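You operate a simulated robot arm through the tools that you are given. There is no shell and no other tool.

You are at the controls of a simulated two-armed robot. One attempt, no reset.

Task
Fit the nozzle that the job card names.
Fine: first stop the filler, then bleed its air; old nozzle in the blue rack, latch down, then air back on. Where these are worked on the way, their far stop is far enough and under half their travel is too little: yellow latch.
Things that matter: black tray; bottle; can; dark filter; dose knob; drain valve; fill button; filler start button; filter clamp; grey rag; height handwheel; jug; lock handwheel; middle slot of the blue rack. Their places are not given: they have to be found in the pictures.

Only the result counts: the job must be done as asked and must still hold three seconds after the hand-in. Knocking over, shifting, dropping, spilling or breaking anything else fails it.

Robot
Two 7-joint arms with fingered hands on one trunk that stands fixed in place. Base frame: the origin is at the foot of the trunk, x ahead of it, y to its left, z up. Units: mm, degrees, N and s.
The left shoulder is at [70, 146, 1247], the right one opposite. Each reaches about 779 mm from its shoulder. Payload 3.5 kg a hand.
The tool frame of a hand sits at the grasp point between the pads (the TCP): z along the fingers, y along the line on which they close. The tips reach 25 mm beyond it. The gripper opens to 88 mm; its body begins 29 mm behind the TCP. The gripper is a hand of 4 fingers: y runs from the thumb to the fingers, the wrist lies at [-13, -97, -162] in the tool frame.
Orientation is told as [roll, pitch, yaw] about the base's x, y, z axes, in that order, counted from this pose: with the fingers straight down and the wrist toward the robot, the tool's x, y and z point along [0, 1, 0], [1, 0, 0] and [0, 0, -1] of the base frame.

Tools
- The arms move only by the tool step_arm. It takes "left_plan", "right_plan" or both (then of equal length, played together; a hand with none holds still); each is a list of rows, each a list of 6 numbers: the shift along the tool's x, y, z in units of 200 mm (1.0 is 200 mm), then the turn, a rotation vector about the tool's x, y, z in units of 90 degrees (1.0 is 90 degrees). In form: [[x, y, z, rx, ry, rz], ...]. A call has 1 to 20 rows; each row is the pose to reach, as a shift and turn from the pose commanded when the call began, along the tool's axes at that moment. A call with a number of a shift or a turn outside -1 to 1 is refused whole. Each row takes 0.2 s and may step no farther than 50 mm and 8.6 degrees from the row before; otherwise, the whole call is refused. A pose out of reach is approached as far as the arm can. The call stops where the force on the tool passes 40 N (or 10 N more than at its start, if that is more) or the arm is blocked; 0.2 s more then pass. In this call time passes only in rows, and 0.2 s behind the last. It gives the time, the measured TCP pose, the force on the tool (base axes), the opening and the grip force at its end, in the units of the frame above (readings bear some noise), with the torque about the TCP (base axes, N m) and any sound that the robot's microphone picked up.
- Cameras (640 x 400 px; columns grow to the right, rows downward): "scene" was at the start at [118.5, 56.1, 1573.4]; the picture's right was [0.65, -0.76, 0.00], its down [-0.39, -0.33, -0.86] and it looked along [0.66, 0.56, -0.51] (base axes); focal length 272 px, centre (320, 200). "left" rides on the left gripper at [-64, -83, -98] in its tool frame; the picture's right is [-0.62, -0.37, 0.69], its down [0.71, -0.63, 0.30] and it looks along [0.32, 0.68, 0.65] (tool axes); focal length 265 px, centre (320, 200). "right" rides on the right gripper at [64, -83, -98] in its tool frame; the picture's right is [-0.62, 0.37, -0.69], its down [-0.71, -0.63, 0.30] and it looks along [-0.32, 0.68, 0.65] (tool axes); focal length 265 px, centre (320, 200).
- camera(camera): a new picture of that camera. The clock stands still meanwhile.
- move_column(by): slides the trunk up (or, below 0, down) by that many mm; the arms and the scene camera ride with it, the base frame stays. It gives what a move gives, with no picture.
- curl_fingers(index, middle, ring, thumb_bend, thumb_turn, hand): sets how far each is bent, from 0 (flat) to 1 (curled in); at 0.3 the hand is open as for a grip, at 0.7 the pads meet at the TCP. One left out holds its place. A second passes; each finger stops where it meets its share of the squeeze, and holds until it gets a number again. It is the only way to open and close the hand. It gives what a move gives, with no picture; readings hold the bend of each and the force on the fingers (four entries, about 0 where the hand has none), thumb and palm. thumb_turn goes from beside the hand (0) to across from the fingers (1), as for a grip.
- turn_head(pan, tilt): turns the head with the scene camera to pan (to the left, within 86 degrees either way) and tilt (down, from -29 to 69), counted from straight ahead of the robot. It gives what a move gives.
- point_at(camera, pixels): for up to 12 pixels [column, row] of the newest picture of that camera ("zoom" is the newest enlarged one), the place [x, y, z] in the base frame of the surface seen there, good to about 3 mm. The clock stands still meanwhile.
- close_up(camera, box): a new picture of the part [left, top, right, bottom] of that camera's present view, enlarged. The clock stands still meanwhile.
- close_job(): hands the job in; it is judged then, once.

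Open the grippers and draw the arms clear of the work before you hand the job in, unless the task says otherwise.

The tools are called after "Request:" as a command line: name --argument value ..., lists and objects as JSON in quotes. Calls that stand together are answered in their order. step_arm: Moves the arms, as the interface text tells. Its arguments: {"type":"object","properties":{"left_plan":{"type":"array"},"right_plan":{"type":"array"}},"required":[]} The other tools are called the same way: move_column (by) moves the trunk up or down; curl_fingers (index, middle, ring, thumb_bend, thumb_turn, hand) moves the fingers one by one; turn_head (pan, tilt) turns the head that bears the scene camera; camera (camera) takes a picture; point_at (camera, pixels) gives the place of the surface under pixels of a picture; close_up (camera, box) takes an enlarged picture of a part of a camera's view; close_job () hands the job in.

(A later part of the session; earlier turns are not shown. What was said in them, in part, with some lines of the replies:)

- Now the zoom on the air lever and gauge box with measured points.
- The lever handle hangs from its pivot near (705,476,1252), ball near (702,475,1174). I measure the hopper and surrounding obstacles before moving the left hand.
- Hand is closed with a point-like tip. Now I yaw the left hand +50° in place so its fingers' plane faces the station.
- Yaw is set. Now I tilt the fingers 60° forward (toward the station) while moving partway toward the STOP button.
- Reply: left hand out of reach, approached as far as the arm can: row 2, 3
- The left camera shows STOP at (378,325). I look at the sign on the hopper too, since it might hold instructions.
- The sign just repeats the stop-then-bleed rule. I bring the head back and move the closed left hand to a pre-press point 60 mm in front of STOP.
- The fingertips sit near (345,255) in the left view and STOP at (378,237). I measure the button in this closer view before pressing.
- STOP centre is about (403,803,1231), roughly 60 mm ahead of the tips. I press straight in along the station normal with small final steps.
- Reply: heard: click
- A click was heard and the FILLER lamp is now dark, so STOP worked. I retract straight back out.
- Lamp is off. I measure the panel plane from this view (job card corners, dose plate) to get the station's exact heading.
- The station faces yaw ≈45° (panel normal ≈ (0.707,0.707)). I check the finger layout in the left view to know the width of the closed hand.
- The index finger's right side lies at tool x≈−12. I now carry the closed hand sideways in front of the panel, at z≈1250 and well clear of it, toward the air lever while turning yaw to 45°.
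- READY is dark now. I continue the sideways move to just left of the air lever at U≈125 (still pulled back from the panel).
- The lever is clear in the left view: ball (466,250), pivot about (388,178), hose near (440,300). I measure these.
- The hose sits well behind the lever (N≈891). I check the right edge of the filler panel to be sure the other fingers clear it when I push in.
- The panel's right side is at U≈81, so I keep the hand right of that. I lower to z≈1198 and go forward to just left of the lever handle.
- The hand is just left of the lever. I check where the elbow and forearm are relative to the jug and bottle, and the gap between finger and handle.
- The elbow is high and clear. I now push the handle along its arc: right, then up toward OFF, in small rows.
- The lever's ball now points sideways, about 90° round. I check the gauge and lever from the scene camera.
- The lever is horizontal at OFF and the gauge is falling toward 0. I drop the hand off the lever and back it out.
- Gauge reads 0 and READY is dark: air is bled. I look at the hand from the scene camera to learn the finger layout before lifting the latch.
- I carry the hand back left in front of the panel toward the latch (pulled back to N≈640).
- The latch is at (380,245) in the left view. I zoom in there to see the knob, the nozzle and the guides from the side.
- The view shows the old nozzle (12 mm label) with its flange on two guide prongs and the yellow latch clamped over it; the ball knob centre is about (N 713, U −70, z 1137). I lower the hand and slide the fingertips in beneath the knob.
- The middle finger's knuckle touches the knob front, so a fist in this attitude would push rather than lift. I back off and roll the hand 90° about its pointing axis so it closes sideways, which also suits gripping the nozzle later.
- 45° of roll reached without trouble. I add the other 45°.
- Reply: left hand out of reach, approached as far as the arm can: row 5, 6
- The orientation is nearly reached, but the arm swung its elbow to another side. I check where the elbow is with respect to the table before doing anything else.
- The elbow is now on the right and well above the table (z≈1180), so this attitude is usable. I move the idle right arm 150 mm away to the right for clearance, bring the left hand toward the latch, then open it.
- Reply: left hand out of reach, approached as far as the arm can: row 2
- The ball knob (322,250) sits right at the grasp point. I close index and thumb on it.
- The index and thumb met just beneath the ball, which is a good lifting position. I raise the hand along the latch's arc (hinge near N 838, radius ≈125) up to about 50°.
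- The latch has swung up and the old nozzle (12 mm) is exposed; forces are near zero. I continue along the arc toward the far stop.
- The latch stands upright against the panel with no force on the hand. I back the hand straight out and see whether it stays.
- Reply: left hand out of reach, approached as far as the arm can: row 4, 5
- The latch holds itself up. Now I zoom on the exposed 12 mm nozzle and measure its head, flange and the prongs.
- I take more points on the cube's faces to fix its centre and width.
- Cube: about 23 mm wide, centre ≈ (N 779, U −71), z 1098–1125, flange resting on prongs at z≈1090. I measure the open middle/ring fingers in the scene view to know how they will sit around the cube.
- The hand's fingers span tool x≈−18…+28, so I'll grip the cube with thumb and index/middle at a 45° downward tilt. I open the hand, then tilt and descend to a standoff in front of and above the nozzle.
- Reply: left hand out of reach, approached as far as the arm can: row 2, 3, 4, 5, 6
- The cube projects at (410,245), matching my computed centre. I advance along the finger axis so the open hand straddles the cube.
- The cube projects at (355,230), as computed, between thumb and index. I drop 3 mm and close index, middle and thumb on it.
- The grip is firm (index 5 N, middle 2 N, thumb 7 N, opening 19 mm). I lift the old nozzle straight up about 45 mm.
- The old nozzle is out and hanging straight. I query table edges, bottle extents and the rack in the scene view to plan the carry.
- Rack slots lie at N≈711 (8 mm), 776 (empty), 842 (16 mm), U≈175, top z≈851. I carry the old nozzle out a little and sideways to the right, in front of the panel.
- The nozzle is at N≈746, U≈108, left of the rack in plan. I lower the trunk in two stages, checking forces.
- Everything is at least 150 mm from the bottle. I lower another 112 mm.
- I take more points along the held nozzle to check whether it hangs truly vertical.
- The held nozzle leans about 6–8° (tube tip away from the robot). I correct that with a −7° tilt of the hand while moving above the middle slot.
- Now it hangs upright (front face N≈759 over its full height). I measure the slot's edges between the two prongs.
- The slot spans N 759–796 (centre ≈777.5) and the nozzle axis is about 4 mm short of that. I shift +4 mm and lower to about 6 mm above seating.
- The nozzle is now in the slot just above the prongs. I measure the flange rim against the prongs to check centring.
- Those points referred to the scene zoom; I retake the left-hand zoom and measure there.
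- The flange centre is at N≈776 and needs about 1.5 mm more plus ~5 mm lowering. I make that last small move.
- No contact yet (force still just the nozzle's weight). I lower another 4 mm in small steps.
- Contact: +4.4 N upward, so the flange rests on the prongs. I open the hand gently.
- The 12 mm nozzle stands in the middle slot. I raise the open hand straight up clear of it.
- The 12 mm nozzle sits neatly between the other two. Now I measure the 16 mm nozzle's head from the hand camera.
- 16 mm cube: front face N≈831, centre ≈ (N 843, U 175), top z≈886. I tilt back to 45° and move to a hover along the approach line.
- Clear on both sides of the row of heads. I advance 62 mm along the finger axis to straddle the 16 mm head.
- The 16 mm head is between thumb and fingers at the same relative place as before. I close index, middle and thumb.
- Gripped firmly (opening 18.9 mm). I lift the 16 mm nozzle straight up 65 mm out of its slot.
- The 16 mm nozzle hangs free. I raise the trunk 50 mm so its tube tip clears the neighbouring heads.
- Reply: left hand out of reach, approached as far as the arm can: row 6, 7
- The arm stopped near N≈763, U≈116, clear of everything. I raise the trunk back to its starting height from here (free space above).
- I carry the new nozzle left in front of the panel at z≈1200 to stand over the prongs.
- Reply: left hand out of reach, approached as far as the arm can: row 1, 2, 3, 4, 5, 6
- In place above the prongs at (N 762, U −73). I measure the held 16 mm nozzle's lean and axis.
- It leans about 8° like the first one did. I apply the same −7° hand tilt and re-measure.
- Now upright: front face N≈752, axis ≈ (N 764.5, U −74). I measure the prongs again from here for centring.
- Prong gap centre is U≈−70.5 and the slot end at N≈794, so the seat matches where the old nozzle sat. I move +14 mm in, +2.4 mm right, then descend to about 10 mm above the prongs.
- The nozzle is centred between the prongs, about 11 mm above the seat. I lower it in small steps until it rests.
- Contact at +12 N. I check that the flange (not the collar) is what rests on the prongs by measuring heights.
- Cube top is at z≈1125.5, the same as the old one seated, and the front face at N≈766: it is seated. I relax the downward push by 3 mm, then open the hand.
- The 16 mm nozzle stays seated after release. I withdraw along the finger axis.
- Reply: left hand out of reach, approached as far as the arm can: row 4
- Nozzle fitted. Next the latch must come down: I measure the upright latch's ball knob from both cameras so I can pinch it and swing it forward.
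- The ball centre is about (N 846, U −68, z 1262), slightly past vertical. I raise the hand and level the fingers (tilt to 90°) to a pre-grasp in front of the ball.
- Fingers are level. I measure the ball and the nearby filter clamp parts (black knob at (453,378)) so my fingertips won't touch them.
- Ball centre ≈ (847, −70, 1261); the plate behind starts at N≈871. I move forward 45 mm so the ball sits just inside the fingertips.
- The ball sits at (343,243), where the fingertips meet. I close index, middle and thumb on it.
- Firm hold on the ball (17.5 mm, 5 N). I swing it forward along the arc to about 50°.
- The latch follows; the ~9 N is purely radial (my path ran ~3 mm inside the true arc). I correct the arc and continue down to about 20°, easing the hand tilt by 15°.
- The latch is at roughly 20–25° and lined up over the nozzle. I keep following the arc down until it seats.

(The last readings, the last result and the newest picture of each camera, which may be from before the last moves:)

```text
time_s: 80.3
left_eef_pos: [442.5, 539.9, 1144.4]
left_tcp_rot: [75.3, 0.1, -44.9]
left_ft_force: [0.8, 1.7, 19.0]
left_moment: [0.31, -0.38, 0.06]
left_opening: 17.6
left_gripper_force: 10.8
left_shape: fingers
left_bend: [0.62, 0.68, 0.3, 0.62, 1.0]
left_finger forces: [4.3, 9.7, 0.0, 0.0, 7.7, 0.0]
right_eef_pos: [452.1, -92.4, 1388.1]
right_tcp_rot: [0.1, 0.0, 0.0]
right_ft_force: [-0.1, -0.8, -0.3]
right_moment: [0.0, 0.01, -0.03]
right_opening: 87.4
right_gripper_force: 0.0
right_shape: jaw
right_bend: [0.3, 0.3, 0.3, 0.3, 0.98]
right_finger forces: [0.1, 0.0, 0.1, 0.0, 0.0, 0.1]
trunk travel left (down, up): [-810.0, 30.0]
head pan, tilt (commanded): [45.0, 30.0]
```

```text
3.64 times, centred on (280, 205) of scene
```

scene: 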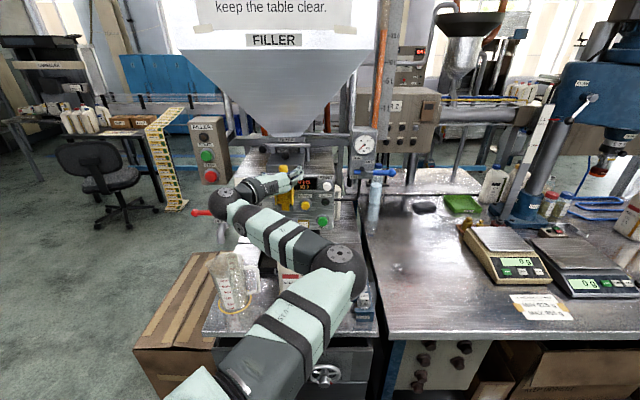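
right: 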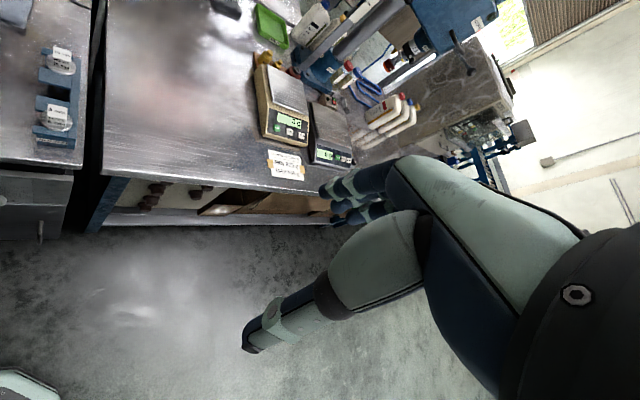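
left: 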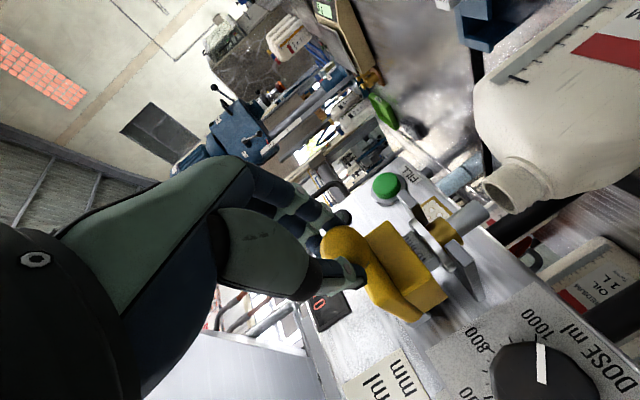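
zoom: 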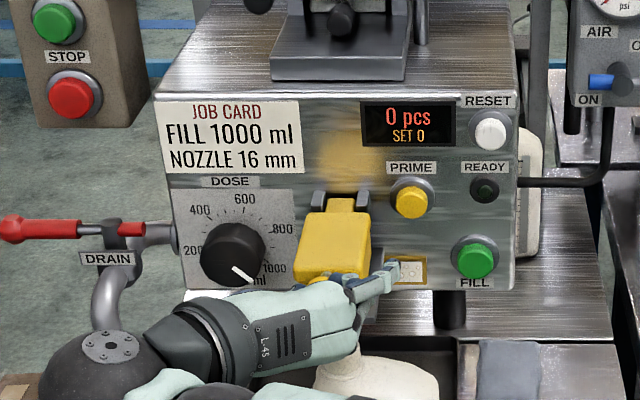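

Upward reaction of 19 N: the latch is pressing on its stop. I compare its top surface height with the original closed height (≈1144.5).

Request:
point_at --camera "zoom" --pixels '[[320, 225], [355, 225], [315, 250], [355, 250], [335, 240], [335, 265], [340, 205], [320, 203], [362, 203], [300, 270]]'

Request:
point_at --camera "left" --pixels '[[345, 245], [335, 240], [370, 250], [400, 245], [420, 290], [395, 300], [430, 245], [440, 235], [462, 225], [410, 320]]'

```text
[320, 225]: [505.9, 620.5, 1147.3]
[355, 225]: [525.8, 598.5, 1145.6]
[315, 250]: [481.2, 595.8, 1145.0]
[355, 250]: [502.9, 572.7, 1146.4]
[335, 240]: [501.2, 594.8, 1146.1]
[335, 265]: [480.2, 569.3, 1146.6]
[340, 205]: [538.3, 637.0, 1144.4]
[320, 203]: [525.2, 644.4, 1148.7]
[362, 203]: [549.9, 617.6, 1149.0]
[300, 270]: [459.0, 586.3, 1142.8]
```

```text
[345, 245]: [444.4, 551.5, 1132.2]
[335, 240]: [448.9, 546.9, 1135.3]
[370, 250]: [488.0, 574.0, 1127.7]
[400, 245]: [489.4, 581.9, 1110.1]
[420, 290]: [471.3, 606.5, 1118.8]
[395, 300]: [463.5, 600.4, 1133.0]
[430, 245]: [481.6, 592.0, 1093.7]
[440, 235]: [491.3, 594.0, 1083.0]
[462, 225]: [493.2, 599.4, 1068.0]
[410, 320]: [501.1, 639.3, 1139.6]
```

The latch top is level at z≈1146 like it was at the start, so it is down. I open the hand to release the knob.

Request:
curl_fingers --hand "left" --index 0.5 --middle 0.5 --thumb_bend 0.5

Request:
curl_fingers --hand "left" --index 0.3 --middle 0.3 --thumb_bend 0.3

Request:
camera --camera "left"

Request:
close_up --camera "scene" --box '[220, 150, 340, 260]'

```text
time_s: 81.3
left_eef_pos: [443.8, 542.2, 1139.6]
left_tcp_rot: [74.9, 0.0, -44.9]
left_ft_force: [0.6, -0.1, -0.1]
left_moment: [-0.02, 0.04, -0.02]
left_opening: 41.3
left_gripper_force: 0.0
left_shape: fingers
left_bend: [0.5, 0.5, 0.3, 0.5, 0.98]
left_finger forces: [0.0, 0.1, 0.0, 0.0, 0.1, 0.0]
right_eef_pos: [454.9, -88.1, 1386.9]
right_tcp_rot: [0.0, 0.0, 0.2]
right_ft_force: [-0.6, -0.4, -0.3]
right_moment: [0.01, -0.01, -0.01]
right_opening: 87.5
right_gripper_force: 0.1
right_shape: jaw
right_bend: [0.3, 0.3, 0.3, 0.3, 0.98]
right_finger forces: [0.0, 0.1, 0.1, 0.0, 0.1, 0.1]
trunk travel left (down, up): [-810.0, 30.0]
head pan, tilt (commanded): [45.0, 30.0]
```

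```text
time_s: 82.3
left_eef_pos: [443.7, 542.7, 1140.6]
left_tcp_rot: [74.9, 0.0, -44.9]
left_ft_force: [1.2, -0.8, -0.2]
left_moment: [-0.01, -0.04, 0.02]
left_opening: 84.4
left_gripper_force: 0.1
left_shape: fingers
left_bend: [0.3, 0.3, 0.3, 0.3, 0.98]
left_finger forces: [0.0, 0.0, 0.1, 0.0, 0.1, 0.1]
right_eef_pos: [454.3, -89.4, 1387.6]
right_tcp_rot: [0.0, 0.0, 0.1]
right_ft_force: [0.6, -0.2, -0.4]
right_moment: [-0.03, 0.02, 0.0]
right_opening: 87.4
right_gripper_force: 0.0
right_shape: jaw
right_bend: [0.3, 0.3, 0.3, 0.3, 0.98]
right_finger forces: [0.1, 0.1, 0.0, 0.0, 0.0, 0.0]
trunk travel left (down, up): [-810.0, 30.0]
head pan, tilt (commanded): [45.0, 30.0]
```

```text
taken
```

left: 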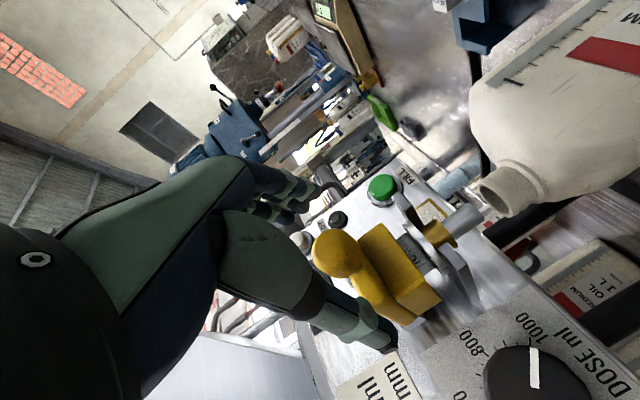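

```text
3.64 times, centred on (280, 205) of scene
```

zoom: 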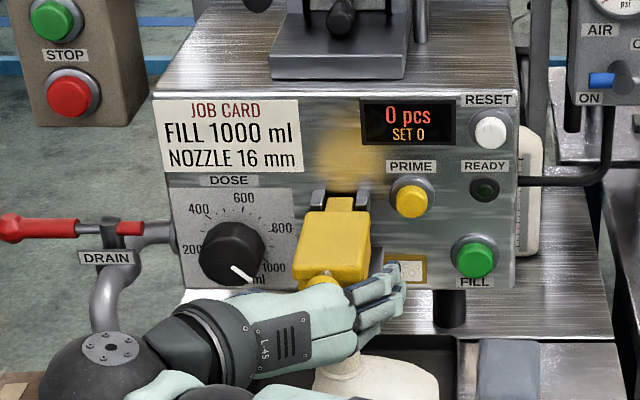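

The latch stays down when released. I close the air back on next: first I lift the hand clear above the latch.

Request:
step_arm --left_plan '[[0.08, 0, -0.01, 0, 0, 0], [0.165, 0, -0.01, 0, 0, 0], [0.25, 0, -0.01, 0, 0, 0], [0.33, 0, -0.007, 0, 0, 0], [0.4125, 0, -0.007, 0, 0, 0]]'

Request:
camera --camera "scene"

Request:
close_up --camera "scene" --box '[230, 170, 350, 270]'

```text
time_s: 83.5
left_eef_pos: [459.4, 557.2, 1222.0]
left_tcp_rot: [74.9, 0.1, -44.9]
left_ft_force: [-0.7, 0.4, -1.2]
left_moment: [0.04, 0.02, 0.01]
left_opening: 84.4
left_gripper_force: 0.1
left_shape: fingers
left_bend: [0.3, 0.3, 0.3, 0.3, 0.98]
left_finger forces: [0.1, 0.0, 0.0, 0.0, 0.0, 0.0]
right_eef_pos: [455.3, -89.0, 1388.0]
right_tcp_rot: [-0.1, 0.0, 0.1]
right_ft_force: [-0.3, -0.5, -0.4]
right_moment: [-0.01, -0.01, 0.01]
right_opening: 87.7
right_gripper_force: 0.1
right_shape: jaw
right_bend: [0.3, 0.3, 0.3, 0.3, 0.98]
right_finger forces: [0.1, 0.1, 0.0, 0.0, 0.0, 0.0]
trunk travel left (down, up): [-810.0, 30.0]
head pan, tilt (commanded): [45.0, 30.0]
```

```text
taken
```

scene: 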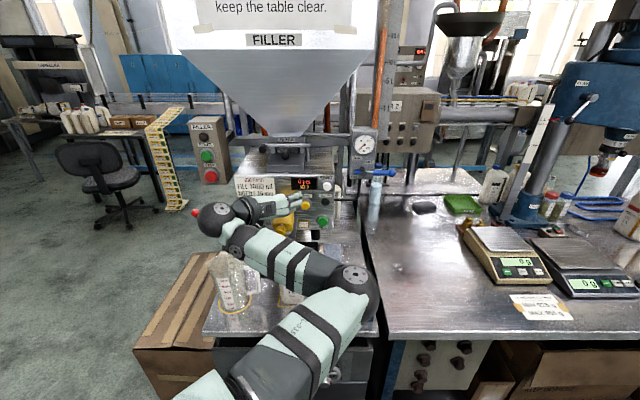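

```text
4.00 times, centred on (290, 220) of scene
```

zoom: 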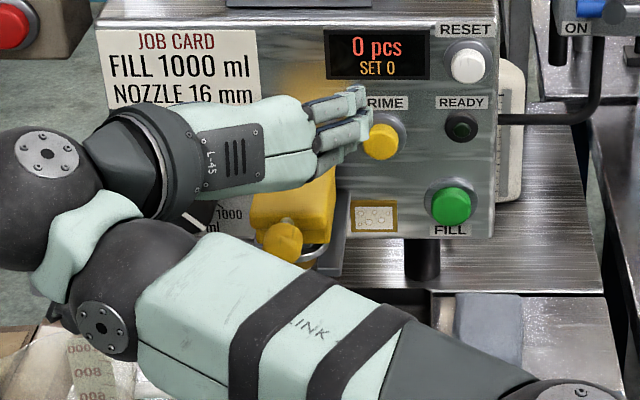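

The latch is clearly down. I make a fist and carry it, raised, to the right toward the air lever.

Request:
curl_fingers --hand "left" --index 0.7 --middle 0.7 --ring 0.7 --thumb_bend 0.7

Request:
step_arm --left_plan '[[0.06, 0.03, -0.004, 0, 0, 0], [0.13, 0.1, -0.008, 0, 0, 0], [0.2, 0.2, -0.012, 0, 0, 0], [0.27, 0.31, -0.016, 0, 0, 0], [0.34, 0.42, -0.02, 0, 0, 0], [0.382, 0.53, -0.0245, 0, 0, 0], [0.382, 0.64, -0.0245, 0, 0, 0], [0.382, 0.75, -0.0245, 0, 0, 0], [0.382, 0.86, -0.0245, 0, 0, 0], [0.382, 0.95, -0.0245, 0, 0, 0]]'

Request:
camera --camera "left"

Request:
camera --camera "scene"

```text
time_s: 84.5
left_eef_pos: [459.5, 555.1, 1221.0]
left_tcp_rot: [74.9, 0.0, -44.8]
left_ft_force: [0.4, 0.6, 0.7]
left_moment: [-0.02, -0.04, 0.01]
left_opening: 0.0
left_gripper_force: 0.3
left_shape: fingers
left_bend: [0.7, 0.7, 0.7, 0.7, 0.98]
left_finger forces: [0.1, 0.0, 0.0, 0.1, 0.0, 0.1]
right_eef_pos: [454.7, -89.9, 1387.8]
right_tcp_rot: [0.0, 0.0, 0.1]
right_ft_force: [-0.3, -0.3, 0.8]
right_moment: [0.0, -0.02, 0.01]
right_opening: 87.6
right_gripper_force: 0.2
right_shape: jaw
right_bend: [0.3, 0.3, 0.3, 0.3, 0.98]
right_finger forces: [0.0, 0.0, 0.1, 0.0, 0.1, 0.1]
trunk travel left (down, up): [-810.0, 30.0]
head pan, tilt (commanded): [45.0, 30.0]
```

```text
time_s: 86.7
left_eef_pos: [603.9, 434.5, 1295.3]
left_tcp_rot: [74.9, 0.0, -44.9]
left_ft_force: [0.0, 0.8, -1.1]
left_moment: [0.01, -0.01, -0.01]
left_opening: 0.0
left_gripper_force: 0.2
left_shape: fingers
left_bend: [0.7, 0.7, 0.7, 0.7, 0.98]
left_finger forces: [0.0, 0.0, 0.0, 0.0, 0.0, 0.0]
right_eef_pos: [454.5, -90.2, 1387.6]
right_tcp_rot: [0.0, 0.1, -0.1]
right_ft_force: [-0.6, 0.4, 0.2]
right_moment: [0.03, -0.02, -0.01]
right_opening: 87.6
right_gripper_force: 0.1
right_shape: jaw
right_bend: [0.3, 0.3, 0.3, 0.3, 0.98]
right_finger forces: [0.1, 0.1, 0.1, 0.1, 0.1, 0.0]
trunk travel left (down, up): [-810.0, 30.0]
head pan, tilt (commanded): [45.0, 30.0]
```

```text
taken
```

left: 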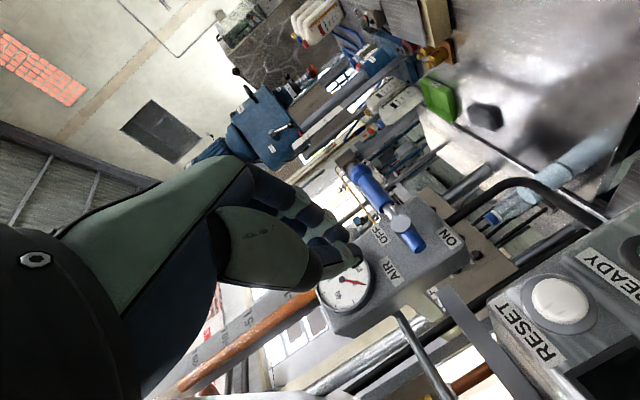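

```text
taken
```

scene: 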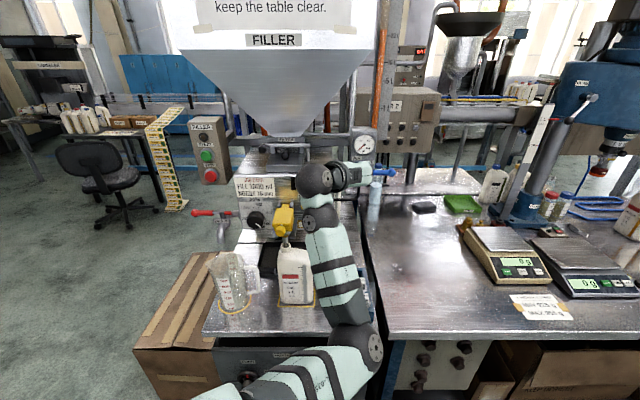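

The lever at OFF is visible from (352,170) to its hub (400,222). I measure it to set the push-down path.

Request:
close_up --camera "left" --box '[320, 130, 480, 290]'

Request:
point_at --camera "left" --pixels '[[353, 172], [362, 180], [372, 192], [382, 202], [400, 222], [412, 240], [375, 235], [430, 225], [345, 285], [350, 160], [345, 150], [450, 255]]'

```text
2.50 times, centred on (400, 210) of left
```

zoom: 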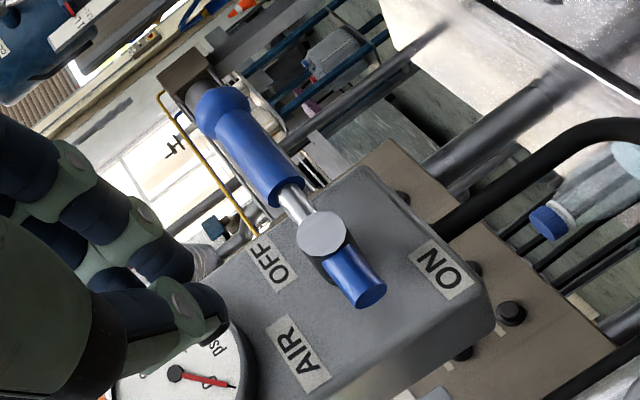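

```text
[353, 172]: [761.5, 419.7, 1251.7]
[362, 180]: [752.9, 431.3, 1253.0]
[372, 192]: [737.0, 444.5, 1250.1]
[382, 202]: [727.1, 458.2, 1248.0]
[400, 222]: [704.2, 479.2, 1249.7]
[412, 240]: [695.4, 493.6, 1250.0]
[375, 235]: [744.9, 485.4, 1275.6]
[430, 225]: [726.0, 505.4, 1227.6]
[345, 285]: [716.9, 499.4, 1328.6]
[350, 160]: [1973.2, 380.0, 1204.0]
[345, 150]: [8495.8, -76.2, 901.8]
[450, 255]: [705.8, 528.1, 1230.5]
```

The lever lies horizontal at z≈1251 from U≈161 to 242. I move the fist above its outer half, then forward over it.

Request:
step_arm --left_plan '[[0.008, 0.1, -0.002, 0, 0, 0], [0.016, 0.2, -0.004, 0, 0, 0], [0.024, 0.3, -0.0065, 0, 0, 0], [0.024, 0.4, -0.0065, 0, 0, 0], [0.024, 0.5, -0.0065, 0, 0, 0], [0.024, 0.57, -0.0065, 0, 0, 0], [0.049, 0.57, 0.087, 0, 0, 0], [0.075, 0.57, 0.182, 0, 0, 0], [0.1, 0.57, 0.277, 0, 0, 0], [0.125, 0.57, 0.372, 0, 0, 0], [0.15, 0.57, 0.46, 0, 0, 0]]'

Request:
camera --camera "left"

Request:
close_up --camera "scene" --box '[300, 110, 440, 220]'

```text
time_s: 89.1
left_eef_pos: [753.2, 421.7, 1300.3]
left_tcp_rot: [74.9, -0.1, -45.0]
left_ft_force: [0.5, -0.3, -0.2]
left_moment: [-0.02, -0.04, -0.01]
left_opening: 0.0
left_gripper_force: 0.0
left_shape: fingers
left_bend: [0.7, 0.7, 0.7, 0.7, 0.98]
left_finger forces: [0.0, 0.0, 0.1, 0.1, 0.1, 0.0]
left hand out of reach, approached as far as the arm can: row 2, 3
right_eef_pos: [456.4, -89.1, 1388.1]
right_tcp_rot: [-0.1, 0.0, 0.0]
right_ft_force: [1.0, -1.0, -1.0]
right_moment: [-0.01, -0.01, 0.0]
right_opening: 87.5
right_gripper_force: 0.1
right_shape: jaw
right_bend: [0.3, 0.3, 0.3, 0.3, 0.98]
right_finger forces: [0.0, 0.0, 0.0, 0.0, 0.2, 0.0]
trunk travel left (down, up): [-810.0, 30.0]
head pan, tilt (commanded): [45.0, 30.0]
```

```text
taken
```

left: 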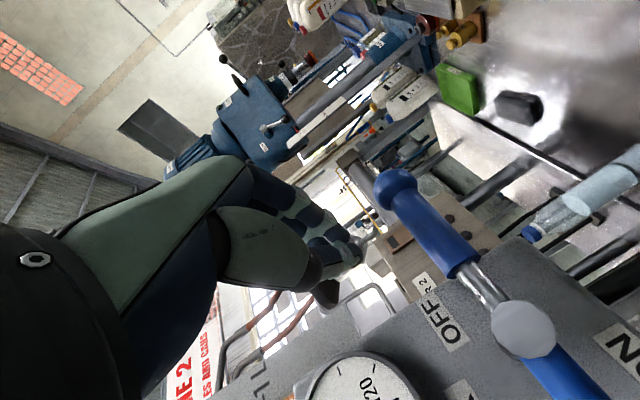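

```text
3.64 times, centred on (370, 165) of scene
```

zoom: 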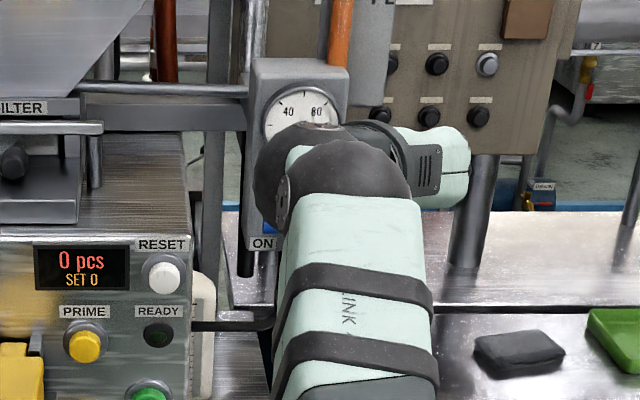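

The fist is right above the lever (ball projected at (395,190) as computed). I push down and follow the arc through the first half.

Request:
step_arm --left_plan '[[-0.0546, -0.002, 0.0146, 0, 0, 0], [-0.103, -0.007, 0.0276, 0, 0, 0], [-0.1415, 0, 0.038, 0, 0, 0], [-0.178, 0.0025, 0.0477, 0, 0, 0], [-0.2164, -0.002, 0.058, 0, 0, 0], [-0.2526, -0.0085, 0.0677, 0, 0, 0], [-0.289, -0.022, 0.0774, 0, 0, 0], [-0.322, -0.039, 0.0864, 0, 0, 0]]'

Request:
camera --camera "left"

Request:
close_up --camera "scene" --box '[300, 110, 440, 220]'

```text
time_s: 90.9
left_eef_pos: [746.4, 426.5, 1232.1]
left_tcp_rot: [74.8, 0.0, -44.9]
left_ft_force: [0.1, -0.2, -0.5]
left_moment: [-0.01, 0.03, -0.02]
left_opening: 0.0
left_gripper_force: 0.1
left_shape: fingers
left_bend: [0.7, 0.7, 0.7, 0.7, 0.98]
left_finger forces: [0.1, 0.0, 0.1, 0.1, 0.1, 0.0]
right_eef_pos: [454.2, -88.4, 1387.1]
right_tcp_rot: [-0.1, 0.0, 0.1]
right_ft_force: [-0.8, 0.8, -0.3]
right_moment: [0.0, -0.02, 0.03]
right_opening: 87.6
right_gripper_force: 0.0
right_shape: jaw
right_bend: [0.3, 0.3, 0.3, 0.3, 0.98]
right_finger forces: [0.0, 0.1, 0.0, 0.0, 0.0, 0.0]
trunk travel left (down, up): [-810.0, 30.0]
head pan, tilt (commanded): [45.0, 30.0]
```

```text
taken
```

left: 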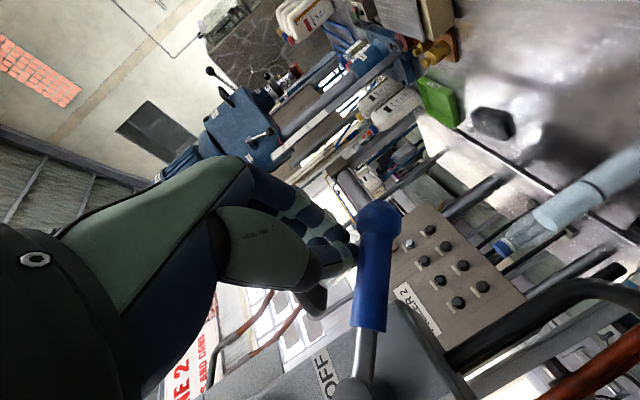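

```text
3.64 times, centred on (370, 165) of scene
```

zoom: 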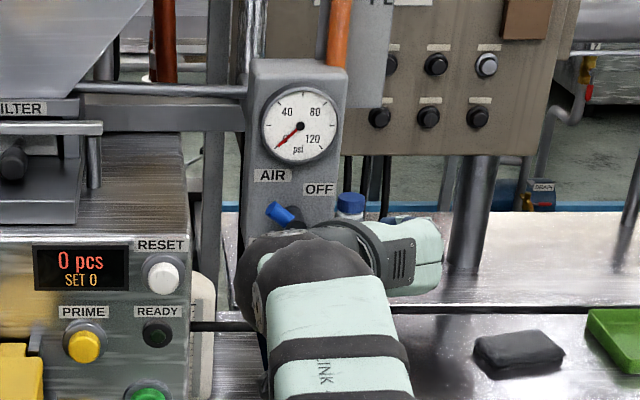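

The lever is turning down (its tab tilts). I continue the arc to the ON position.

Request:
step_arm --left_plan '[[-0.032, -0.023, 0.0085, 0, 0, 0], [-0.0594, -0.048, 0.016, 0, 0, 0], [-0.0836, -0.078, 0.0224, 0, 0, 0], [-0.105, -0.1105, 0.028, 0, 0, 0], [-0.121, -0.148, 0.0325, 0, 0, 0], [-0.133, -0.183, 0.0357, 0, 0, 0], [-0.135, -0.208, 0.0363, 0, 0, 0]]'

Request:
camera --camera "left"

Request:
close_up --camera "scene" --box '[300, 110, 440, 220]'

```text
time_s: 92.5
left_eef_pos: [718.2, 457.5, 1204.7]
left_tcp_rot: [75.0, -0.1, -44.9]
left_ft_force: [0.5, -0.1, 0.0]
left_moment: [0.02, -0.04, 0.02]
left_opening: 0.0
left_gripper_force: 0.1
left_shape: fingers
left_bend: [0.7, 0.7, 0.7, 0.7, 0.98]
left_finger forces: [0.0, 0.0, 0.0, 0.0, 0.0, 0.1]
right_eef_pos: [454.2, -87.6, 1388.2]
right_tcp_rot: [0.1, 0.0, 0.1]
right_ft_force: [0.2, -0.2, 0.3]
right_moment: [-0.01, 0.01, 0.01]
right_opening: 87.5
right_gripper_force: 0.0
right_shape: jaw
right_bend: [0.3, 0.3, 0.3, 0.3, 0.98]
right_finger forces: [0.1, 0.0, 0.0, 0.0, 0.1, 0.1]
trunk travel left (down, up): [-810.0, 30.0]
head pan, tilt (commanded): [45.0, 30.0]
```

```text
taken
```

left: 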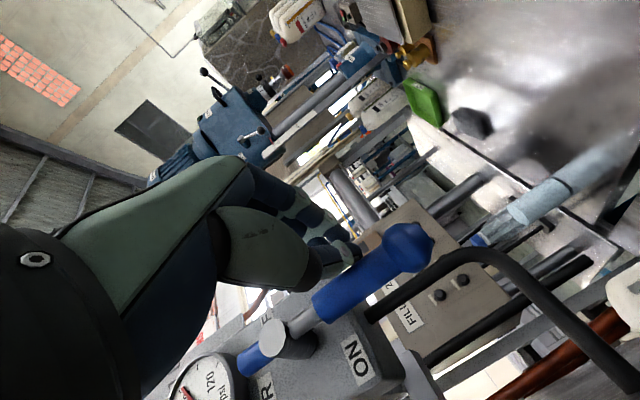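

```text
3.64 times, centred on (370, 165) of scene
```

zoom: 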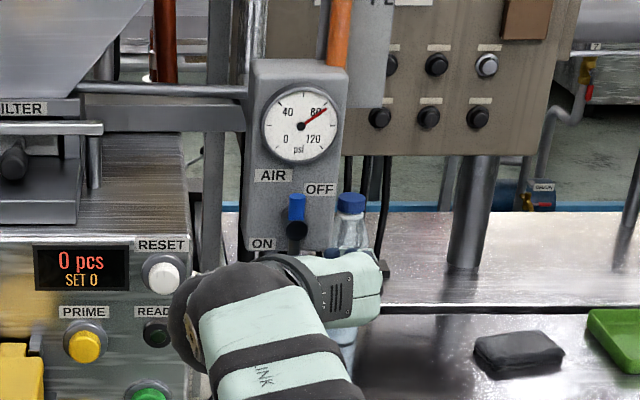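

Gauge is back at 80 psi. I push gently a few more millimetres left to be sure the lever is at its stop.

Request:
step_arm --left_plan '[[0, -0.012, 0, 0, 0, 0], [0, -0.024, 0, 0, 0, 0], [0, -0.036, 0, 0, 0, 0], [0, -0.048, 0, 0, 0, 0]]'

Request:
camera --camera "left"

Request:
close_up --camera "scene" --box '[300, 110, 440, 220]'

```text
time_s: 93.5
left_eef_pos: [712.6, 460.1, 1205.9]
left_tcp_rot: [75.0, 0.1, -45.1]
left_ft_force: [2.6, -3.9, -0.1]
left_moment: [-0.01, -0.06, -0.05]
left_opening: 0.3
left_gripper_force: 2.7
left_shape: fingers
left_bend: [0.69, 0.7, 0.7, 0.72, 0.98]
left_finger forces: [0.0, 0.1, 0.0, 0.0, 6.0, 0.1]
right_eef_pos: [455.7, -90.3, 1387.5]
right_tcp_rot: [0.0, -0.1, 0.0]
right_ft_force: [0.8, 0.3, 0.6]
right_moment: [0.02, 0.04, -0.02]
right_opening: 87.7
right_gripper_force: 0.0
right_shape: jaw
right_bend: [0.3, 0.3, 0.3, 0.3, 0.98]
right_finger forces: [0.0, 0.0, 0.0, 0.0, 0.0, 0.0]
trunk travel left (down, up): [-810.0, 30.0]
head pan, tilt (commanded): [45.0, 30.0]
```

```text
taken
```

left: 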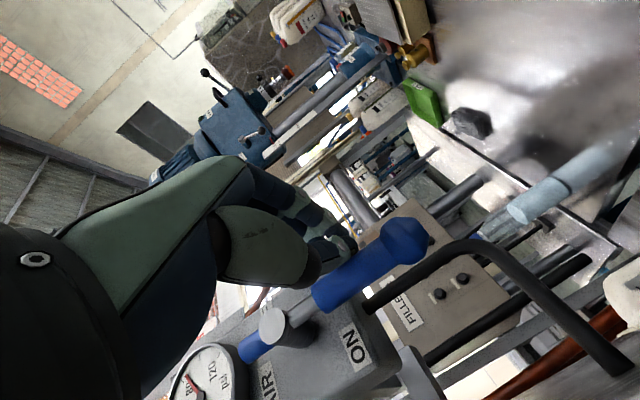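

```text
3.64 times, centred on (370, 165) of scene
```

zoom: 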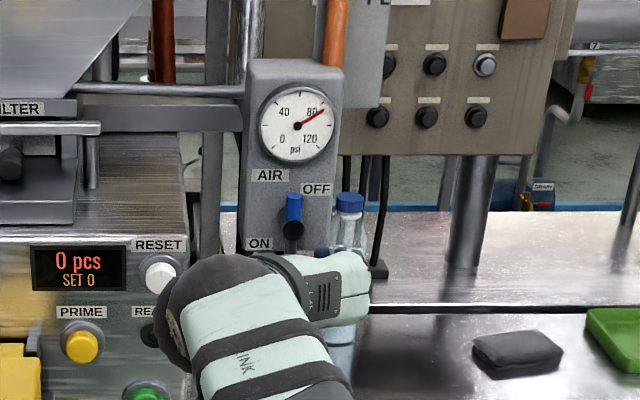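

Reaction of ~5 N shows the lever is at its ON stop, gauge 80 psi. I move off the lever to the right and back out.

Request:
step_arm --left_plan '[[0, 0.04, 0, 0, 0, 0], [0, 0.08, 0, 0, 0, 0], [-0.032, 0.08, -0.12, 0, 0, 0], [-0.065, 0.08, -0.24, 0, 0, 0], [-0.097, 0.08, -0.36, 0, 0, 0], [-0.1295, 0.08, -0.483, 0, 0, 0]]'

Request:
camera --camera "scene"

Request:
camera --camera "left"

```text
time_s: 94.9
left_eef_pos: [649.3, 379.1, 1208.4]
left_tcp_rot: [75.0, -0.1, -44.9]
left_ft_force: [0.6, 0.7, 0.2]
left_moment: [-0.03, -0.02, -0.02]
left_opening: 0.1
left_gripper_force: 0.0
left_shape: fingers
left_bend: [0.7, 0.7, 0.7, 0.7, 0.97]
left_finger forces: [0.0, 0.0, 0.0, 0.1, 0.1, 0.0]
right_eef_pos: [452.8, -91.2, 1387.9]
right_tcp_rot: [0.1, -0.1, 0.0]
right_ft_force: [-0.5, 0.1, -0.5]
right_moment: [-0.04, -0.01, 0.03]
right_opening: 87.6
right_gripper_force: 0.0
right_shape: jaw
right_bend: [0.3, 0.3, 0.3, 0.3, 0.98]
right_finger forces: [0.1, 0.1, 0.1, 0.1, 0.2, 0.0]
trunk travel left (down, up): [-810.0, 30.0]
head pan, tilt (commanded): [45.0, 30.0]
```

```text
taken
```

scene: 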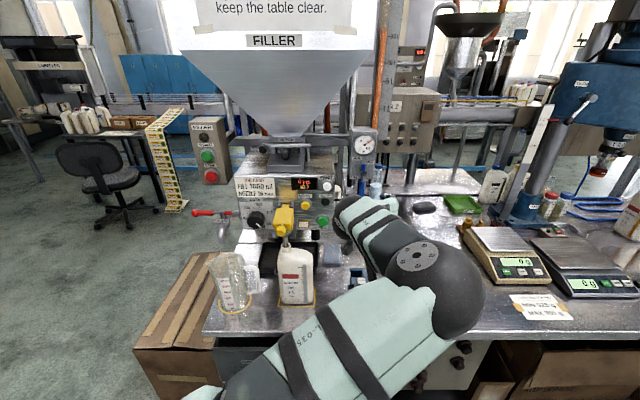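

```text
taken
```

left: 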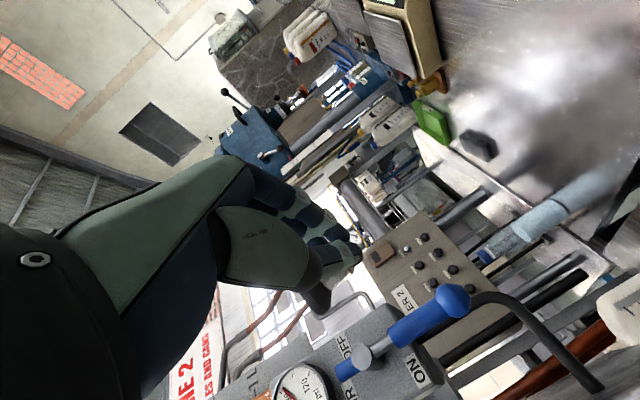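

The arm has backed out. I verify the filler panel, latch, lever and gauge in close-ups, and check the elbow's location.

Request:
close_up --camera "scene" --box '[230, 130, 390, 260]'

Request:
point_at --camera "scene" --pixels '[[435, 270], [400, 300], [380, 240], [345, 210], [300, 340]]'

Request:
close_up --camera "scene" --box '[240, 190, 310, 260]'

Request:
point_at --camera "zoom" --pixels '[[345, 200], [320, 150], [360, 150], [330, 110], [375, 110], [335, 185], [355, 230], [300, 170], [385, 170]]'

```text
3.08 times, centred on (310, 195) of scene
```

zoom: 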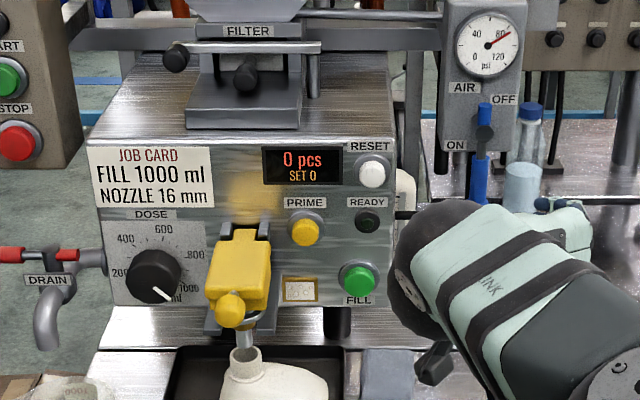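

```text
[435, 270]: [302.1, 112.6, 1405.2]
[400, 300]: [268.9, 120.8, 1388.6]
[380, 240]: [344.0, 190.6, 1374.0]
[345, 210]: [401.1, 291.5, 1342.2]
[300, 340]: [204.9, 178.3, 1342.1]
```

```text
5.71 times, centred on (275, 225) of scene
```

zoom: 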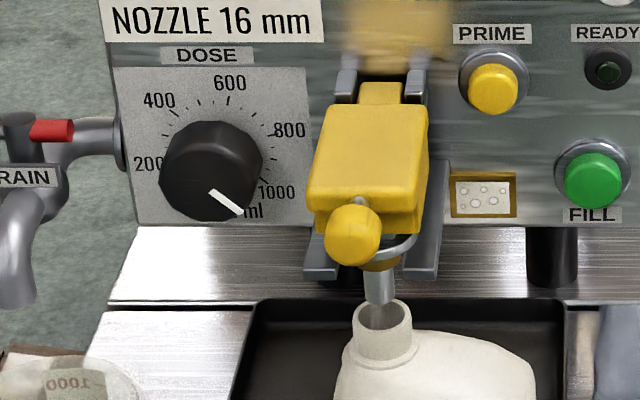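

```text
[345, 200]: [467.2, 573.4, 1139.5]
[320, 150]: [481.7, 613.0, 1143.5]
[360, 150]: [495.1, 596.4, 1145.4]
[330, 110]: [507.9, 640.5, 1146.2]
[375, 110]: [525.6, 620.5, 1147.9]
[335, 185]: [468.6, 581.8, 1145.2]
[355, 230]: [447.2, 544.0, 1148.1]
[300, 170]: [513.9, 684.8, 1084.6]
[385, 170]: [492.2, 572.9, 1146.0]
```

Panel check: START lamp side untouched, latch down at the same height as when pressed, 16 mm nozzle under it, lever at ON, gauge 80 psi. I now park: raise and retreat the left hand, rolling it back to its natural attitude.

Request:
step_arm --left_plan '[[0.05, 0, -0.044, 0, 0, 0], [0.1, 0, -0.089, 0, 0, 0], [0.15, 0, -0.133, 0, 0, 0], [0.2, 0, -0.178, 0, 0, 0], [0.251, 0, -0.2225, 0, 0, 0], [0.251, 0, -0.2225, 0, 0, -0.09], [0.251, 0, -0.2225, 0, 0, -0.18], [0.251, 0, -0.2225, 0, 0, -0.27], [0.251, 0, -0.2225, 0, 0, -0.36], [0.251, 0, -0.2225, 0, 0, -0.45]]'

Request:
camera --camera "scene"

```text
time_s: 97.1
left_eef_pos: [631.5, 360.5, 1265.1]
left_tcp_rot: [70.3, -38.9, -32.4]
left_ft_force: [0.3, 1.4, -1.0]
left_moment: [0.02, 0.04, 0.0]
left_opening: 0.2
left_gripper_force: 0.2
left_shape: fingers
left_bend: [0.7, 0.7, 0.7, 0.7, 0.97]
left_finger forces: [0.1, 0.0, 0.1, 0.0, 0.1, 0.1]
right_eef_pos: [455.3, -88.1, 1386.5]
right_tcp_rot: [-0.2, 0.0, 0.2]
right_ft_force: [-0.2, 0.1, -0.3]
right_moment: [0.0, 0.03, -0.01]
right_opening: 87.3
right_gripper_force: 0.2
right_shape: jaw
right_bend: [0.3, 0.3, 0.3, 0.3, 0.98]
right_finger forces: [0.0, 0.0, 0.1, 0.1, 0.0, 0.1]
trunk travel left (down, up): [-810.0, 30.0]
head pan, tilt (commanded): [45.0, 30.0]
```

```text
taken
```

scene: 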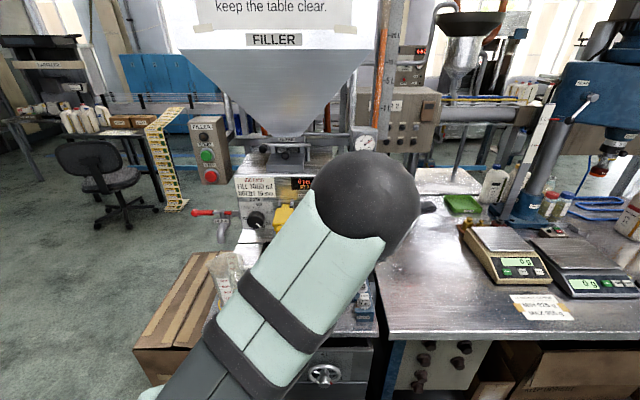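

The roll goes smoothly with the elbow high. I finish the remaining 50° of roll.

Request:
step_arm --left_plan '[[0, 0, 0, 0, 0, -0.09], [0, 0, 0, 0, 0, -0.18], [0, 0, 0, 0, 0, -0.27], [0, 0, 0, 0, 0, -0.36], [0, 0, 0, 0, 0, -0.45], [0, 0, 0, 0, 0, -0.54]]'

Request:
camera --camera "scene"

```text
time_s: 98.5
left_eef_pos: [631.2, 360.9, 1265.2]
left_tcp_rot: [2.6, -74.8, 42.2]
left_ft_force: [-0.1, -0.1, -0.6]
left_moment: [0.0, -0.01, 0.04]
left_opening: 0.1
left_gripper_force: 0.0
left_shape: fingers
left_bend: [0.7, 0.7, 0.7, 0.7, 0.97]
left_finger forces: [0.0, 0.1, 0.1, 0.1, 0.0, 0.0]
right_eef_pos: [455.1, -87.4, 1388.2]
right_tcp_rot: [0.0, 0.0, 0.0]
right_ft_force: [-0.1, -0.1, -0.2]
right_moment: [-0.03, 0.01, -0.01]
right_opening: 87.7
right_gripper_force: 0.0
right_shape: jaw
right_bend: [0.3, 0.3, 0.3, 0.3, 0.98]
right_finger forces: [0.0, 0.0, 0.0, 0.0, 0.0, 0.0]
trunk travel left (down, up): [-810.0, 30.0]
head pan, tilt (commanded): [45.0, 30.0]
```

```text
taken
```

scene: 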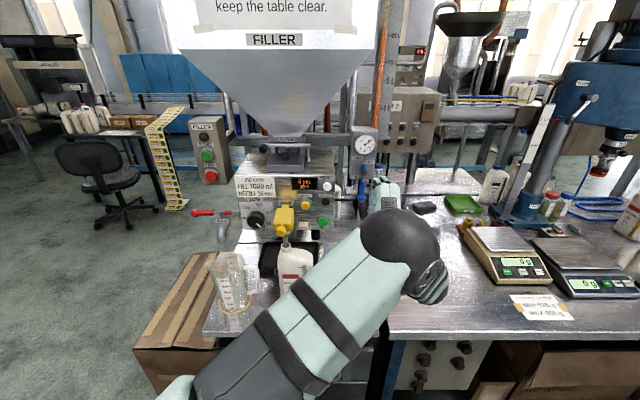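

The hand is back in its natural attitude. I draw it back away from the table toward its starting area.

Request:
step_arm --left_plan '[[0.06, 0.02, -0.12, 0.04, 0, 0], [0.12, 0.04, -0.24, 0.09, 0, 0], [0.18, 0.06, -0.36, 0.14, 0, 0], [0.25, 0.08, -0.49, 0.19, 0, 0], [0.31, 0.1, -0.61, 0.24, 0, 0], [0.37, 0.12, -0.73, 0.29, 0, 0], [0.43, 0.14, -0.85, 0.34, 0, 0], [0.5, 0.1525, -0.97, 0.389, 0, 0]]'

Request:
curl_fingers --hand "left" --index 0.3 --middle 0.3 --ring 0.3 --thumb_bend 0.3

Request:
camera --camera "scene"

Request:
camera --camera "left"

```text
time_s: 100.3
left_eef_pos: [462.2, 296.5, 1329.8]
left_tcp_rot: [1.4, -40.0, 44.1]
left_ft_force: [0.3, -0.2, 0.8]
left_moment: [0.04, 0.02, 0.01]
left_opening: 0.0
left_gripper_force: 0.0
left_shape: fingers
left_bend: [0.7, 0.7, 0.7, 0.7, 0.97]
left_finger forces: [0.0, 0.1, 0.0, 0.0, 0.0, 0.1]
left hand out of reach, approached as far as the arm can: row 7, 8
right_eef_pos: [453.5, -91.4, 1387.4]
right_tcp_rot: [0.1, 0.0, 0.0]
right_ft_force: [0.1, -0.4, 0.5]
right_moment: [0.03, -0.02, -0.01]
right_opening: 87.7
right_gripper_force: 0.1
right_shape: jaw
right_bend: [0.3, 0.3, 0.3, 0.3, 0.98]
right_finger forces: [0.1, 0.0, 0.0, 0.0, 0.1, 0.1]
trunk travel left (down, up): [-810.0, 30.0]
head pan, tilt (commanded): [45.0, 30.0]
```

```text
time_s: 101.3
left_eef_pos: [462.6, 298.7, 1330.0]
left_tcp_rot: [1.1, -40.0, 44.2]
left_ft_force: [-1.0, -0.3, 0.2]
left_moment: [0.0, 0.02, 0.04]
left_opening: 84.5
left_gripper_force: 0.1
left_shape: fingers
left_bend: [0.3, 0.3, 0.3, 0.3, 0.97]
left_finger forces: [0.0, 0.0, 0.0, 0.0, 0.1, 0.0]
right_eef_pos: [454.7, -88.9, 1387.2]
right_tcp_rot: [0.0, 0.0, 0.1]
right_ft_force: [-0.1, 0.3, -0.6]
right_moment: [-0.01, 0.01, -0.01]
right_opening: 87.6
right_gripper_force: 0.0
right_shape: jaw
right_bend: [0.3, 0.3, 0.3, 0.3, 0.98]
right_finger forces: [0.0, 0.0, 0.0, 0.0, 0.0, 0.0]
trunk travel left (down, up): [-810.0, 30.0]
head pan, tilt (commanded): [45.0, 30.0]
```

```text
taken
```

scene: 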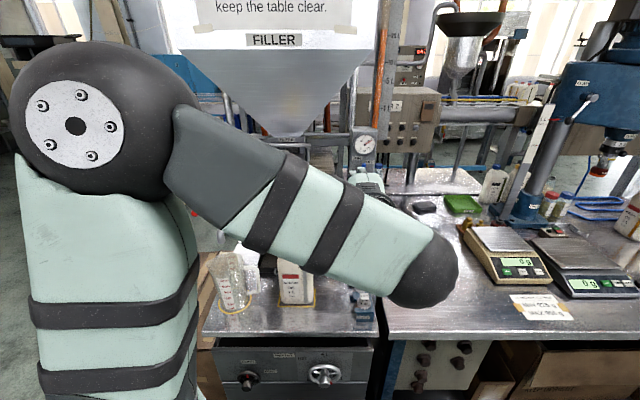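

```text
taken
```

left: 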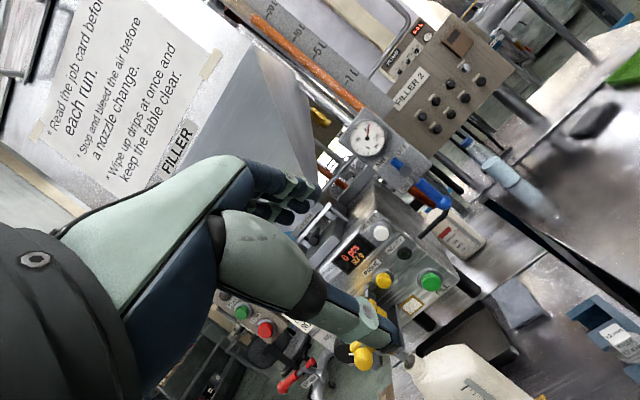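

The arm is parked and both hands are open. I shift it a bit more to the left so the scene camera can see the work for a final check.

Request:
step_arm --left_plan '[[0.1, 0.042, -0.028, 0, 0, 0], [0.2, 0.084, -0.057, 0, 0, 0], [0.3, 0.126, -0.085, 0, 0, 0], [0.4, 0.168, -0.114, 0, 0, 0], [0.5, 0.21, -0.142, 0, 0, 0], [0.6, 0.25, -0.17, 0, 0, 0], [0.7, 0.29, -0.2, 0, 0, 0], [0.78, 0.335, -0.228, 0, 0, 0]]'

Request:
camera --camera "scene"

Request:
camera --camera "left"

```text
time_s: 103.1
left_eef_pos: [494.5, 426.8, 1389.1]
left_tcp_rot: [1.1, -39.7, 44.0]
left_ft_force: [-0.4, -0.3, 0.8]
left_moment: [-0.01, 0.03, -0.01]
left_opening: 84.2
left_gripper_force: 0.2
left_shape: fingers
left_bend: [0.3, 0.3, 0.3, 0.3, 0.97]
left_finger forces: [0.0, 0.0, 0.0, 0.0, 0.0, 0.0]
left hand out of reach, approached as far as the arm can: row 1, 2, 3, 4, 5, 6, 7, 8
right_eef_pos: [454.3, -86.6, 1387.7]
right_tcp_rot: [0.0, 0.0, 0.1]
right_ft_force: [0.0, 0.1, -0.6]
right_moment: [0.0, 0.01, 0.02]
right_opening: 87.7
right_gripper_force: 0.0
right_shape: jaw
right_bend: [0.3, 0.3, 0.3, 0.3, 0.98]
right_finger forces: [0.0, 0.0, 0.0, 0.0, 0.0, 0.0]
trunk travel left (down, up): [-810.0, 30.0]
head pan, tilt (commanded): [45.0, 30.0]
```

```text
taken
```

scene: 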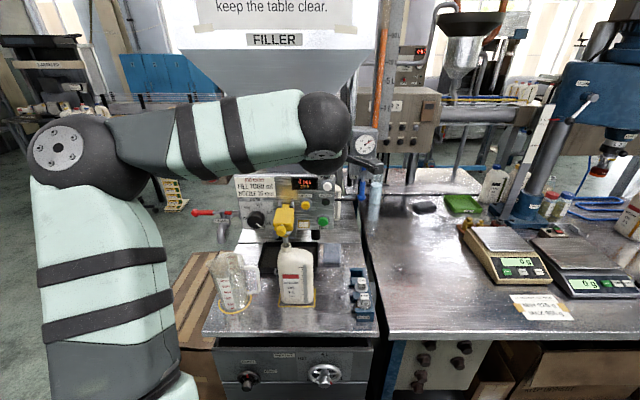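

```text
taken
```

left: 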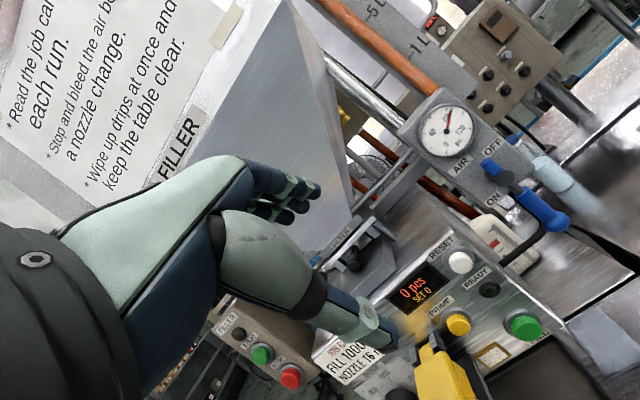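

The scene view is clear now. I take close-ups of the rack, the panel and the table for the final check.

Request:
close_up --camera "scene" --box '[320, 240, 400, 330]'

Request:
close_up --camera "scene" --box '[220, 160, 380, 270]'

Request:
close_up --camera "scene" --box '[190, 220, 390, 345]'

```text
4.44 times, centred on (360, 285) of scene
```

zoom: 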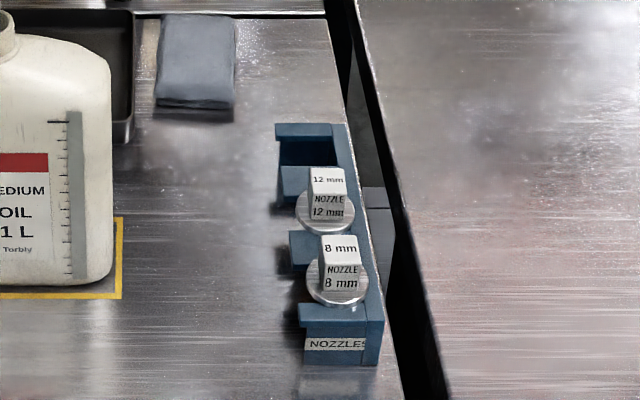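

```text
3.64 times, centred on (300, 215) of scene
```

zoom: 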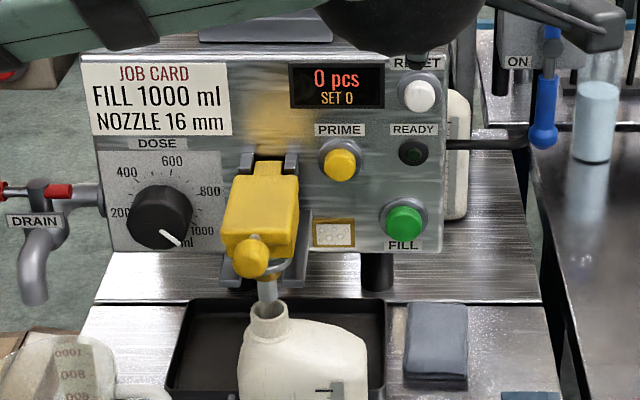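

```text
3.20 times, centred on (290, 282) of scene
```

zoom: 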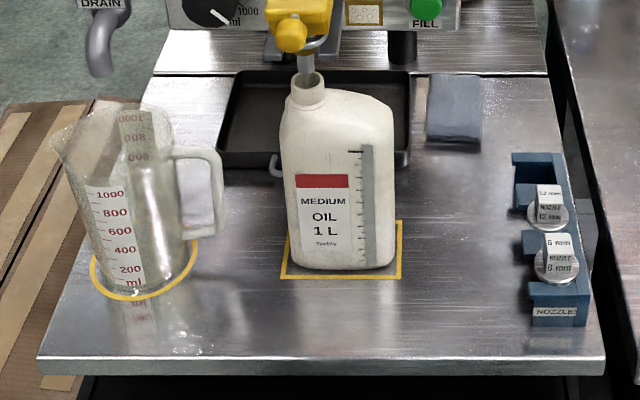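

All in order: 12 mm in the middle slot, bottle, jug, rag and tray in place, latch down, lever ON. I draw the left hand a little further back toward its starting pose.

Request:
step_arm --left_plan '[[0, -0.05, -0.043, 0.074, 0, 0], [0, -0.1, -0.086, 0.148, 0, 0], [0, -0.15, -0.129, 0.222, 0, 0], [0, -0.2, -0.172, 0.296, 0, 0], [0, -0.25, -0.215, 0.37, 0, 0], [0, -0.306, -0.257, 0.444, 0, 0]]'

Request:
camera --camera "scene"

Request:
camera --camera "left"

```text
time_s: 104.5
left_eef_pos: [461.1, 369.8, 1389.7]
left_tcp_rot: [0.8, 0.2, 44.8]
left_ft_force: [-0.1, -0.5, 0.0]
left_moment: [0.01, -0.05, -0.02]
left_opening: 84.5
left_gripper_force: 0.1
left_shape: fingers
left_bend: [0.3, 0.3, 0.3, 0.3, 0.97]
left_finger forces: [0.0, 0.1, 0.1, 0.0, 0.0, 0.1]
left hand out of reach, approached as far as the arm can: row 1, 2, 3, 4, 5, 6
right_eef_pos: [455.2, -89.1, 1387.2]
right_tcp_rot: [0.1, 0.0, 0.1]
right_ft_force: [-0.2, -0.6, -0.8]
right_moment: [0.02, 0.01, 0.03]
right_opening: 87.6
right_gripper_force: 0.0
right_shape: jaw
right_bend: [0.3, 0.3, 0.3, 0.3, 0.98]
right_finger forces: [0.0, 0.1, 0.0, 0.0, 0.0, 0.0]
trunk travel left (down, up): [-810.0, 30.0]
head pan, tilt (commanded): [45.0, 30.0]
```

```text
taken
```

scene: 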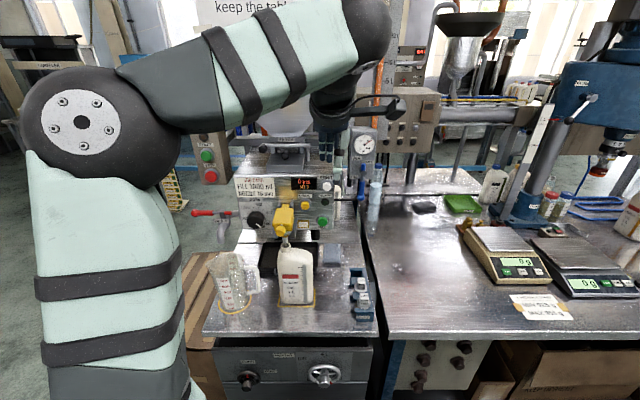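

```text
taken
```

left: 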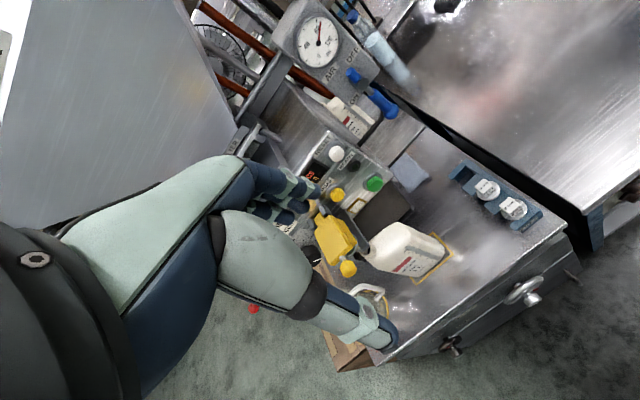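

Final check: the hands are open and clear. The gauge is back at 80 psi with the lever down at ON, the latch is down over the 16 mm nozzle, and the 12 mm nozzle is in the middle rack slot. The filler is still stopped, so I hand in the job.

Request:
close_job

```text
The job is handed in.
```

I fitted the 16 mm nozzle the job card names and handed the job in. The result of the judging has not come back.

- **Stop and bleed:** I pressed STOP first; there was a click and the FILLER lamp went dark. I then turned the air lever to OFF and waited until the gauge read 0.
- **Old nozzle:** the 12 mm nozzle now stands in the middle slot of the blue rack, between the 8 mm nozzle and the empty 16 mm slot.
- **New nozzle and latch:** the 16 mm nozzle is seated at the same height as the old one was. The yellow latch is down on its stop.
- **Air back on:** the lever is at its ON stop and the gauge reads 80 psi. I did not restart the filler.

The bottle, jug, tray and rag looked in place at the final check, and I saw no drips on the table. Both hands are open and drawn back.

The small window above FILL, brown at the start, now shows bubbles. I did not press PRIME, since the task did not ask for it.
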